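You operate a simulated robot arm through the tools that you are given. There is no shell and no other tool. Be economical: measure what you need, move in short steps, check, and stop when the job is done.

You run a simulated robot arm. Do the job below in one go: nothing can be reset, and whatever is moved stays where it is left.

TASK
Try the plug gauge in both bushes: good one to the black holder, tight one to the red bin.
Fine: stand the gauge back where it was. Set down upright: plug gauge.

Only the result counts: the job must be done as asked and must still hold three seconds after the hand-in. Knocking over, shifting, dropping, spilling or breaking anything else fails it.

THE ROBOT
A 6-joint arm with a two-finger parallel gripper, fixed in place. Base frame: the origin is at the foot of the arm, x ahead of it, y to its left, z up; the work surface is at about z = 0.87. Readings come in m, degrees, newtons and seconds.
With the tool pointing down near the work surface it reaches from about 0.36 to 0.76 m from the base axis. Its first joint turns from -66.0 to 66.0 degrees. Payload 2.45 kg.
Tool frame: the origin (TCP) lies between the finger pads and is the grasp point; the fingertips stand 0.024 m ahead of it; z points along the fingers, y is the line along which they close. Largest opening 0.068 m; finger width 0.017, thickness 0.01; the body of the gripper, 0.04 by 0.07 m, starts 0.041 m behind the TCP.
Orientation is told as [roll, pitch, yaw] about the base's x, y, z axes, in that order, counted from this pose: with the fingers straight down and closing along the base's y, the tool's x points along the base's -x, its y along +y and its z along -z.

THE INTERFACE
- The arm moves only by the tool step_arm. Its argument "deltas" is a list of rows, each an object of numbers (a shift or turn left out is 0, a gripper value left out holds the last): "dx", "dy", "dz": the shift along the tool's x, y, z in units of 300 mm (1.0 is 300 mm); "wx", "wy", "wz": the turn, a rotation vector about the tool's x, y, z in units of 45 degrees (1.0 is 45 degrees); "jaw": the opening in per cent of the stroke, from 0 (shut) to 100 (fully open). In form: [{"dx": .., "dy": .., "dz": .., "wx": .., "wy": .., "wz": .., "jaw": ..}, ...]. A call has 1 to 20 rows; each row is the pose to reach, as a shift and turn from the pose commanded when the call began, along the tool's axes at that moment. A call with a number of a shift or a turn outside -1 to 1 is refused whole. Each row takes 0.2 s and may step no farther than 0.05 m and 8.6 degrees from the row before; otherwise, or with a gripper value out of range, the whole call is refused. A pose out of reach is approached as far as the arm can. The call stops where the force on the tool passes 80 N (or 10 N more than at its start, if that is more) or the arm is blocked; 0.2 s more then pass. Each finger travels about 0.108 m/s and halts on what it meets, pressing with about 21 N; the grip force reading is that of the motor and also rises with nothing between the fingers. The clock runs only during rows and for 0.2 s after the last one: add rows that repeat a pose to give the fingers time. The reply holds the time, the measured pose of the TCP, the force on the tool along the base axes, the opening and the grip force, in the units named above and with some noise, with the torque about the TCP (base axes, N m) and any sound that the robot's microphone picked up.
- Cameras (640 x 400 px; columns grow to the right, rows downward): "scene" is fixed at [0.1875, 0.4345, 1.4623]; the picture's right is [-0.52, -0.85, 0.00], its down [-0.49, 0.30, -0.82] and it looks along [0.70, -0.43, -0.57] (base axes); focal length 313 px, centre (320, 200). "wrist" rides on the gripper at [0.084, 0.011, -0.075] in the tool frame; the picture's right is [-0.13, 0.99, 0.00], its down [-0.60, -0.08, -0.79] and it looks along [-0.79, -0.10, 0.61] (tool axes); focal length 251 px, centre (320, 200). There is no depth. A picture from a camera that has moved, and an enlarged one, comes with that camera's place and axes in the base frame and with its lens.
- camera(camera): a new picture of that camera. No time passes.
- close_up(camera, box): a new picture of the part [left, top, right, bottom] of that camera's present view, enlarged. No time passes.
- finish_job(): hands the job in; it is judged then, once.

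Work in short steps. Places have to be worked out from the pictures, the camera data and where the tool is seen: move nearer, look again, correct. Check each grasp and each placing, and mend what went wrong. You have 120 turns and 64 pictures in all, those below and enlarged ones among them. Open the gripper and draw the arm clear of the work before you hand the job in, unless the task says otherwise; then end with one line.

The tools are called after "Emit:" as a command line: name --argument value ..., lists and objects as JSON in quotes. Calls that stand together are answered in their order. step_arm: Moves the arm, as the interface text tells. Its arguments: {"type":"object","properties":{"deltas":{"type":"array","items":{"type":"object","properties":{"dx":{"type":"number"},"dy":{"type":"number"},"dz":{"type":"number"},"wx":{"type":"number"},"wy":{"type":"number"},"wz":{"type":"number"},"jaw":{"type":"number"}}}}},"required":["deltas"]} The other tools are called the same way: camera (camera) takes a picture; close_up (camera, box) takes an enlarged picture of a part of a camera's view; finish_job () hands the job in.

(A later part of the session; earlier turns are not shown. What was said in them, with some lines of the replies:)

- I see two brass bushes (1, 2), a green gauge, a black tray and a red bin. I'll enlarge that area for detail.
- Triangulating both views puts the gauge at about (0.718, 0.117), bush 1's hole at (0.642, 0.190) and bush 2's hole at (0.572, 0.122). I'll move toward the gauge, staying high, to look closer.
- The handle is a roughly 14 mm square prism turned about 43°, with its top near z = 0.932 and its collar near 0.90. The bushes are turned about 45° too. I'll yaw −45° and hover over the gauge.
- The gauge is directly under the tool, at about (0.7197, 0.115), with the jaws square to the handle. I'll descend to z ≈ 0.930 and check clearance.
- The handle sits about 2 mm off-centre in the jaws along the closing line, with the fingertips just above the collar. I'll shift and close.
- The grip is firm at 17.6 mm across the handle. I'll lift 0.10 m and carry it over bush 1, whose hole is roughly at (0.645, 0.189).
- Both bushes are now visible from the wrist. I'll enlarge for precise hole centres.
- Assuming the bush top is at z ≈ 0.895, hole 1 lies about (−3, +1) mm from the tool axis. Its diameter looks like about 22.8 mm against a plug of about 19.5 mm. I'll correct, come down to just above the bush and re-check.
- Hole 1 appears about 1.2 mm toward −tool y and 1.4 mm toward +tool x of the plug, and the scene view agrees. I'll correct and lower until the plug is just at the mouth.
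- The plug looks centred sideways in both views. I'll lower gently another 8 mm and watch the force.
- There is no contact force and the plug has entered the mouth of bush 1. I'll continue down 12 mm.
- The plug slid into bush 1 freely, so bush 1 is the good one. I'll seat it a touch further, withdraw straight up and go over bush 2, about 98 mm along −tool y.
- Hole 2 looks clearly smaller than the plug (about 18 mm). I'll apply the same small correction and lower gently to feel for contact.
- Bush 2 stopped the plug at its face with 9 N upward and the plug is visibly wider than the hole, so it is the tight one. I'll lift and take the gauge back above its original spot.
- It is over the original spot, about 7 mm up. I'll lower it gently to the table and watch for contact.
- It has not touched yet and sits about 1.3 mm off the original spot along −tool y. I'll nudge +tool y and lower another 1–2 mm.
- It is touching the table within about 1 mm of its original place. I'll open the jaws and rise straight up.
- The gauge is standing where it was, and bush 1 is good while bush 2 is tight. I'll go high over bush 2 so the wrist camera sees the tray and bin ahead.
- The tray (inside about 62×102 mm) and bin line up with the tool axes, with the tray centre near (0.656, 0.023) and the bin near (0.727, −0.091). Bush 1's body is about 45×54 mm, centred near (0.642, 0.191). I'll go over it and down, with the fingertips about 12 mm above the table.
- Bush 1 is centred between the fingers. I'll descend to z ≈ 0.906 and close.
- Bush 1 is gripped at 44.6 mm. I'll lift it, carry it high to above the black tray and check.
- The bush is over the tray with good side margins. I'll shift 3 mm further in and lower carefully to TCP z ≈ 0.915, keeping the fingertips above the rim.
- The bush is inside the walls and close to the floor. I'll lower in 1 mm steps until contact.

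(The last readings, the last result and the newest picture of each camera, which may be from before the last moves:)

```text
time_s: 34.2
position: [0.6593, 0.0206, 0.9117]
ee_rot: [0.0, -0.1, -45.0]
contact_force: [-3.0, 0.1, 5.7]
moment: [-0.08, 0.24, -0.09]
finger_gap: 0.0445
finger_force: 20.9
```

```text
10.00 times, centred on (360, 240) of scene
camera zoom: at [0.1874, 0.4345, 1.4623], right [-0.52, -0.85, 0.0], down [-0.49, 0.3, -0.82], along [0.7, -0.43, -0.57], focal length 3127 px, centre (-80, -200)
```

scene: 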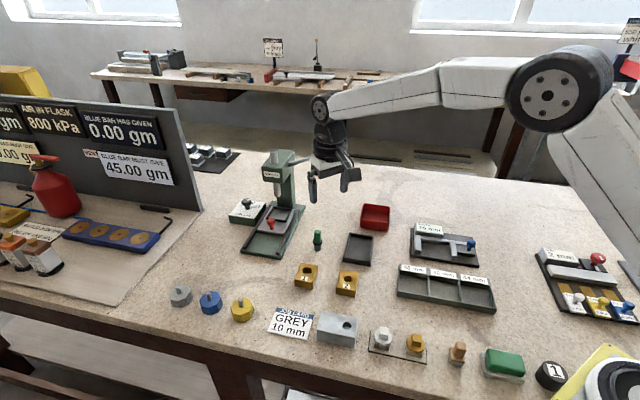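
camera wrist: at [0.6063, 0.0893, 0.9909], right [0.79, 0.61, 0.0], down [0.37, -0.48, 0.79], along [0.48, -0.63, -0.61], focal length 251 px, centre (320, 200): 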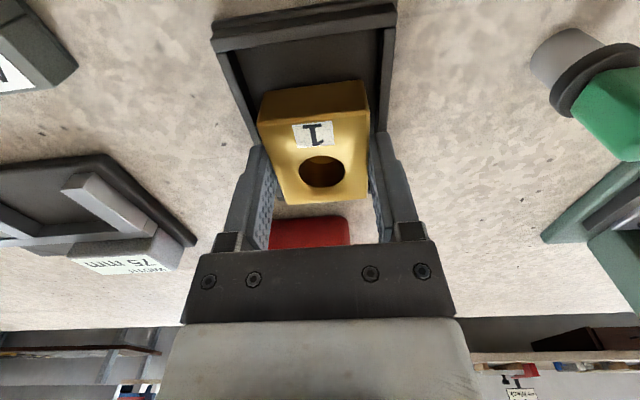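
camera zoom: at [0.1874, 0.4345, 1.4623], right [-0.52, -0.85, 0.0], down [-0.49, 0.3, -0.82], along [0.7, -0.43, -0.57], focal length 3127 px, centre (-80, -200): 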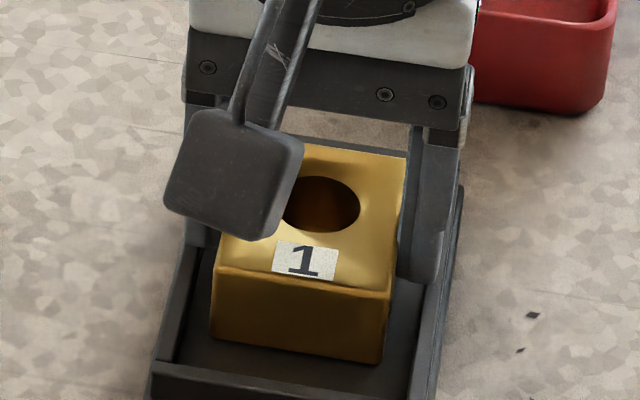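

There is light contact now. I'll open only slightly (to about 49 mm), rise clear of the rim and then open fully.

Emit:
step_arm --deltas '[{"dz": -0.001, "jaw": 68}, {"dz": -0.001, "jaw": 71}, {"dz": -0.001, "jaw": 71}, {"dz": -0.02, "jaw": 71}, {"dz": -0.06, "jaw": 73}, {"dz": -0.14, "jaw": 100}, {"dz": -0.28}, {"dz": -0.36}, {"dz": -0.36}]'

Emit:
close_up --camera "scene" --box '[270, 190, 420, 310]'

Emit:
camera --camera "wrist"

```text
time_s: 36.2
position: [0.6582, 0.0202, 1.0189]
ee_rot: [0.0, 0.0, -45.0]
contact_force: [0.5, 0.1, 0.3]
moment: [0.03, 0.02, 0.01]
finger_gap: 0.068
finger_force: 0.1
```

```text
3.33 times, centred on (345, 250) of scene
camera zoom: at [0.1875, 0.4345, 1.4623], right [-0.52, -0.85, 0.0], down [-0.49, 0.3, -0.82], along [0.7, -0.43, -0.57], focal length 1042 px, centre (237, 33)
```

zoom: 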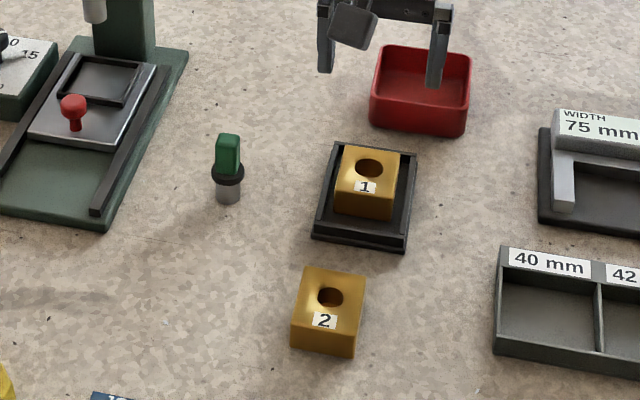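

```text
19 pictures are left
camera wrist: at [0.6059, 0.0885, 1.094], right [0.79, 0.61, 0.0], down [0.37, -0.48, 0.79], along [0.48, -0.63, -0.61], focal length 251 px, centre (320, 200)
```

wrist: 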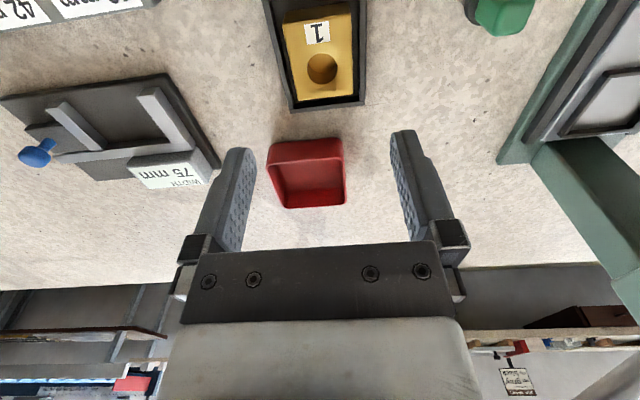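

Bush 1 sits in the black tray and nothing shifted. The bin centre works out to (0.735, −0.097), with an inside of about 74×72 mm and the rim at z ≈ 0.90. Next I'll hover over bush 2.

Emit:
step_arm --deltas '[{"dx": 0.08, "dy": 0.005}, {"dx": 0.2, "dy": 0.015}, {"dx": 0.32, "dy": 0.025}, {"dx": 0.41, "dy": 0.033}, {"dx": 0.449, "dy": 0.033, "dz": 0.07}, {"dx": 0.449, "dy": 0.033, "dz": 0.17}, {"dx": 0.449, "dy": 0.033, "dz": 0.23}, {"dx": 0.449, "dy": 0.033, "dz": 0.23}]'

Emit:
close_up --camera "wrist" --box '[200, 20, 440, 220]'

```text
time_s: 38.0
position: [0.5687, 0.1219, 0.9483]
ee_rot: [0.1, -0.1, -45.1]
contact_force: [-0.4, -0.8, 0.8]
moment: [0.03, -0.03, 0.0]
finger_gap: 0.0681
finger_force: 0.0
```

```text
2.00 times, centred on (320, 120) of wrist
camera zoom: at [0.5168, 0.1905, 1.0235], right [0.79, 0.61, 0.0], down [0.37, -0.48, 0.79], along [0.48, -0.63, -0.61], focal length 503 px, centre (320, 360)
```

zoom: 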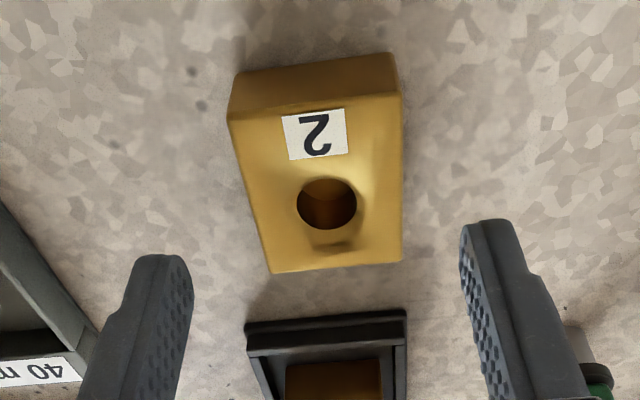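

Bush 2 is aligned, with its centre about (−3.5, +1.3) mm from the tool axis. I'll correct, descend to z ≈ 0.908 and close.

Emit:
step_arm --deltas '[{"dx": -0.011, "dy": 0.004, "dz": 0.05}, {"dx": -0.011, "dy": 0.004, "dz": 0.1}, {"dx": -0.011, "dy": 0.004, "dz": 0.135}, {"dx": -0.011, "dy": 0.004, "dz": 0.135}, {"dx": -0.011, "dy": 0.004, "dz": 0.135, "jaw": 70}, {"dx": -0.011, "dy": 0.004, "dz": 0.135, "jaw": 50}, {"dx": -0.011, "dy": 0.004, "dz": 0.135, "jaw": 30}, {"dx": -0.011, "dy": 0.004, "dz": 0.135, "jaw": 30}]'

Emit:
camera --camera "wrist"

```text
time_s: 39.8
position: [0.5743, 0.1215, 0.9081]
ee_rot: [0.0, -0.1, -45.0]
contact_force: [-1.0, 0.1, -0.9]
moment: [0.01, 0.0, -0.01]
finger_gap: 0.0448
finger_force: 20.7
```

```text
17 pictures are left
camera wrist: at [0.5212, 0.1902, 0.9831], right [0.79, 0.61, 0.0], down [0.37, -0.48, 0.79], along [0.48, -0.63, -0.61], focal length 251 px, centre (320, 200)
```

wrist: 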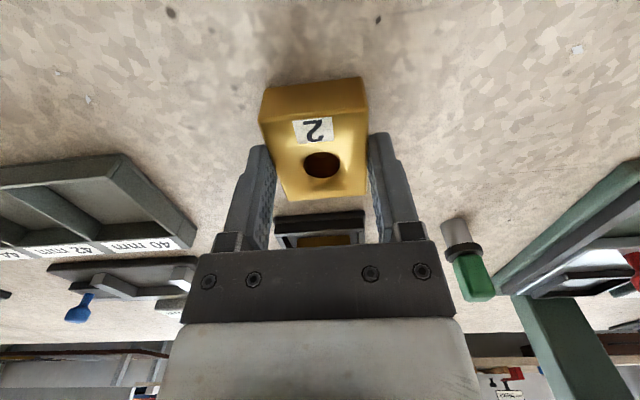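

Bush 2 is gripped. I'll lift it high, carry it over the tray to above the red bin, and look.

Emit:
step_arm --deltas '[{"dz": -0.06}, {"dz": -0.18}, {"dz": -0.3}, {"dz": -0.4}, {"dx": -0.08, "dy": -0.012, "dz": -0.42}, {"dx": -0.2, "dy": -0.03, "dz": -0.42}, {"dx": -0.34, "dy": -0.052, "dz": -0.42}, {"dx": -0.48, "dy": -0.073, "dz": -0.42}, {"dx": -0.62, "dy": -0.095, "dz": -0.42}, {"dx": -0.74, "dy": -0.113, "dz": -0.42}, {"dx": -0.84, "dy": -0.128, "dz": -0.42}, {"dx": -0.896, "dy": -0.137, "dz": -0.38}, {"dx": -0.896, "dy": -0.137, "dz": -0.3}, {"dx": -0.896, "dy": -0.137, "dz": -0.3}]'

Emit:
close_up --camera "wrist" --box '[200, 0, 440, 220]'

Emit:
close_up --camera "scene" --box '[320, 150, 430, 250]'

```text
time_s: 42.8
position: [0.7352, -0.0975, 0.9998]
ee_rot: [0.1, 0.0, -45.0]
contact_force: [0.4, 0.7, -0.9]
moment: [-0.02, 0.02, 0.01]
finger_gap: 0.0446
finger_force: 21.4
```

```text
1.82 times, centred on (320, 110) of wrist
camera zoom: at [0.6828, -0.0289, 1.0742], right [0.79, 0.61, 0.0], down [0.37, -0.48, 0.79], along [0.48, -0.63, -0.61], focal length 457 px, centre (320, 364)
```

zoom: 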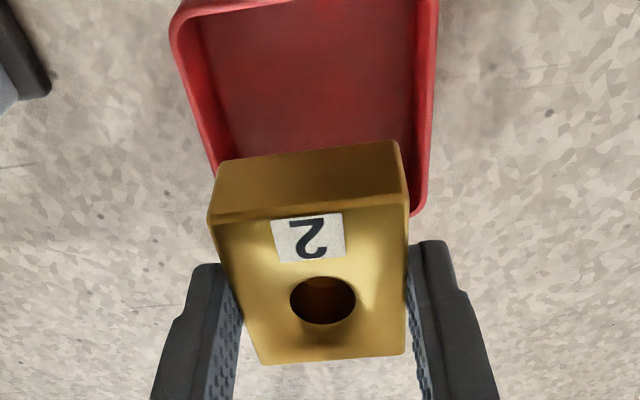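

```text
4.00 times, centred on (375, 200) of scene
camera zoom: at [0.1876, 0.4345, 1.4623], right [-0.52, -0.85, 0.0], down [-0.49, 0.3, -0.82], along [0.7, -0.43, -0.57], focal length 1251 px, centre (100, 200)
```

zoom: 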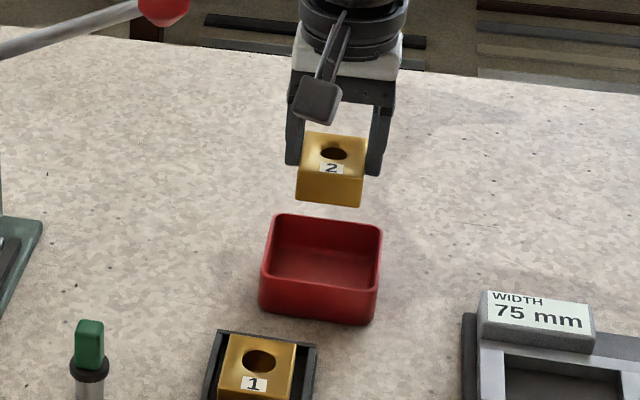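

The bush looks centred over the bin to within about 1 mm. I'll lower it so it is partly inside, then look again.

Emit:
step_arm --deltas '[{"dy": -0.003, "dx": -0.002, "dz": 0.06}, {"dy": -0.003, "dx": -0.002, "dz": 0.13}, {"dy": -0.003, "dx": -0.002, "dz": 0.19}, {"dy": -0.003, "dx": -0.002, "dz": 0.23}, {"dy": -0.003, "dx": -0.002, "dz": 0.25}, {"dy": -0.003, "dx": -0.002, "dz": 0.25}]'

Emit:
close_up --camera "wrist" --box '[200, 40, 440, 240]'

Emit:
close_up --camera "scene" --box '[345, 175, 405, 235]'

```text
time_s: 44.2
position: [0.7347, -0.0976, 0.9244]
ee_rot: [0.1, -0.1, -45.0]
contact_force: [0.4, -0.8, -1.4]
moment: [0.0, -0.01, -0.02]
finger_gap: 0.0445
finger_force: 20.7
```

```text
2.00 times, centred on (320, 140) of wrist
camera zoom: at [0.6818, -0.0298, 0.9998], right [0.79, 0.61, 0.0], down [0.37, -0.48, 0.79], along [0.48, -0.63, -0.61], focal length 503 px, centre (320, 320)
```

zoom: 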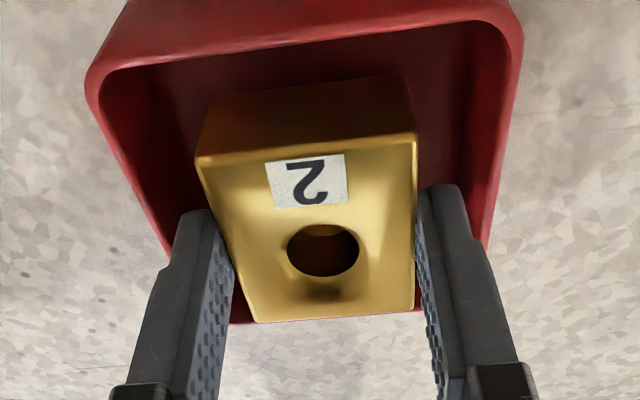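

```text
6.67 times, centred on (375, 205) of scene
camera zoom: at [0.1876, 0.4345, 1.4623], right [-0.52, -0.85, 0.0], down [-0.49, 0.3, -0.82], along [0.7, -0.43, -0.57], focal length 2085 px, centre (-47, 167)
```

zoom: 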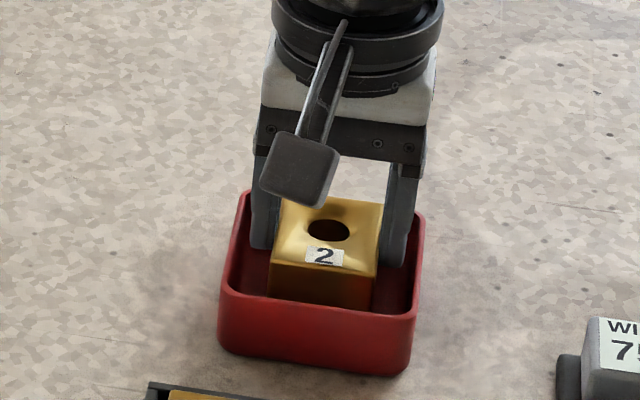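

The bush is centred with the fingertips inside the rim. I'll lower 7 mm more with a force check.

Emit:
step_arm --deltas '[{"dz": 0.006}, {"dz": 0.012}, {"dz": 0.018}, {"dz": 0.024}, {"dz": 0.024}]'

Emit:
close_up --camera "wrist" --box '[200, 40, 440, 240]'

```text
time_s: 45.4
position: [0.7335, -0.0972, 0.9173]
ee_rot: [-0.1, -0.1, -45.1]
contact_force: [-0.8, -0.1, -2.7]
moment: [0.04, -0.01, -0.02]
finger_gap: 0.0447
finger_force: 21.1
```

```text
2.00 times, centred on (320, 140) of wrist
camera zoom: at [0.6818, -0.0303, 0.9923], right [0.79, 0.61, 0.0], down [0.37, -0.48, 0.79], along [0.48, -0.63, -0.61], focal length 503 px, centre (320, 320)
```

zoom: 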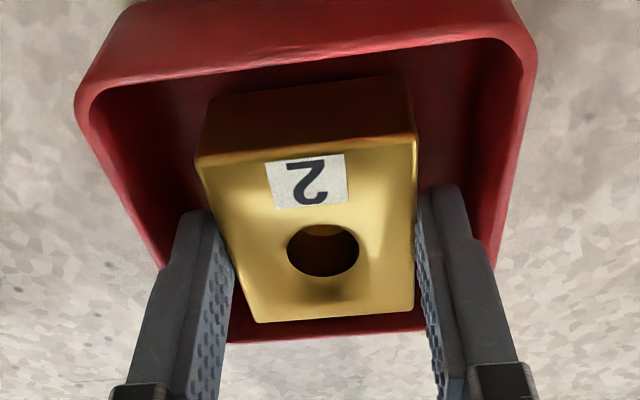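

There is no contact and the margins are fine. I'll go 4 mm more in small steps.

Emit:
step_arm --deltas '[{"dz": 0.004}, {"dz": 0.008}, {"dz": 0.012}, {"dz": 0.012}]'

```text
time_s: 46.4
position: [0.7339, -0.0985, 0.9141]
ee_rot: [0.0, 0.0, -45.1]
contact_force: [-0.3, -0.1, -2.6]
moment: [-0.02, -0.03, 0.01]
finger_gap: 0.0448
finger_force: 20.5
```

The bush is still free and about 2 mm from the floor. I'll open just 2–3 mm, rise out of the bin and then open fully.

Emit:
step_arm --deltas '[{"dz": 0.003}, {"dz": 0.003, "jaw": 69}, {"dz": 0.003, "jaw": 70}, {"dz": 0.003, "jaw": 70}, {"dz": -0.03}, {"dz": -0.1}, {"dz": -0.2}, {"dz": -0.33}, {"dz": -0.43, "jaw": 100}, {"dz": -0.43}]'

Emit:
close_up --camera "scene" --box '[280, 150, 420, 270]'

Emit:
camera --camera "wrist"

```text
time_s: 48.6
position: [0.7346, -0.0988, 1.0436]
ee_rot: [-0.1, -0.2, -45.0]
contact_force: [-0.5, -0.3, 0.2]
moment: [-0.01, 0.0, -0.03]
finger_gap: 0.0681
finger_force: 0.1
```

```text
3.33 times, centred on (350, 210) of scene
camera zoom: at [0.1875, 0.4345, 1.4623], right [-0.52, -0.85, 0.0], down [-0.49, 0.3, -0.82], along [0.7, -0.43, -0.57], focal length 1042 px, centre (220, 167)
```

zoom: 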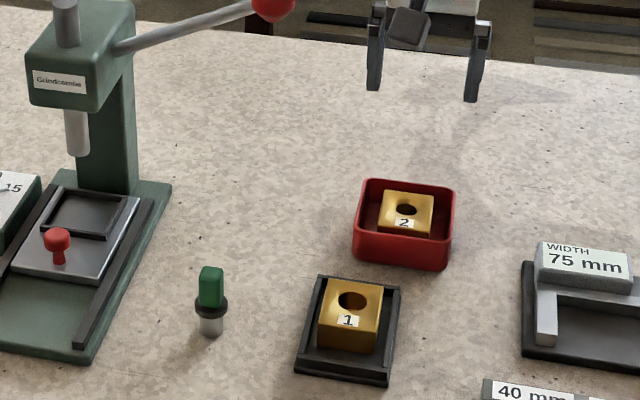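

```text
10 pictures are left
camera wrist: at [0.6825, -0.0304, 1.1188], right [0.79, 0.61, 0.0], down [0.37, -0.48, 0.79], along [0.48, -0.63, -0.61], focal length 251 px, centre (320, 200)
```

wrist: 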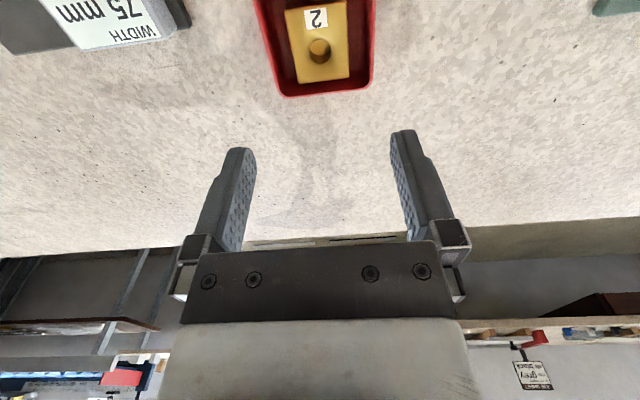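

Both bushes are in place and the gauge is upright. I'll raise the arm clear and check the whole scene once more.

Emit:
step_arm --deltas '[{"dz": -0.12}, {"dz": -0.25}, {"dz": -0.38}, {"dz": -0.45, "dx": 0.1}, {"dz": -0.45, "dx": 0.2}, {"dz": -0.45, "dx": 0.2}]'

Emit:
camera --camera "scene"

```text
time_s: 50.0
position: [0.6911, -0.0548, 1.177]
ee_rot: [0.1, -0.1, -44.9]
contact_force: [0.7, 0.4, -0.1]
moment: [0.01, 0.0, 0.02]
finger_gap: 0.0678
finger_force: 0.0
```

```text
9 pictures are left
```

scene: 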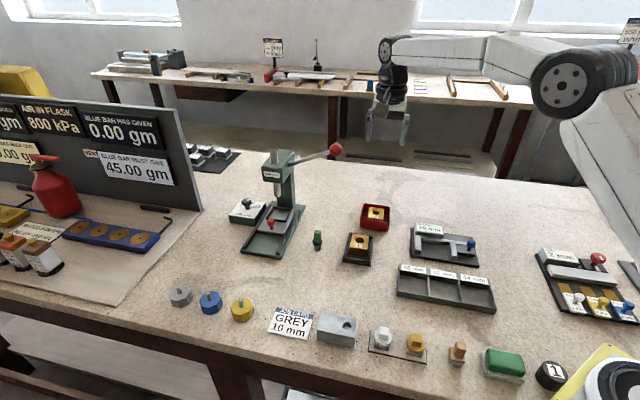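

Everything is in place: bush 1 in the black holder, bush 2 in the red bin, the gauge upright on its spot and the arm clear. I'll hand in.

Emit:
finish_job

```text
The job is handed in.
```

Job handed in: the plug slid freely into bush 1, which is now in the black holder, and stopped at the face of bush 2, which is now in the red bin; the gauge stands upright within about 1 mm of where it was.
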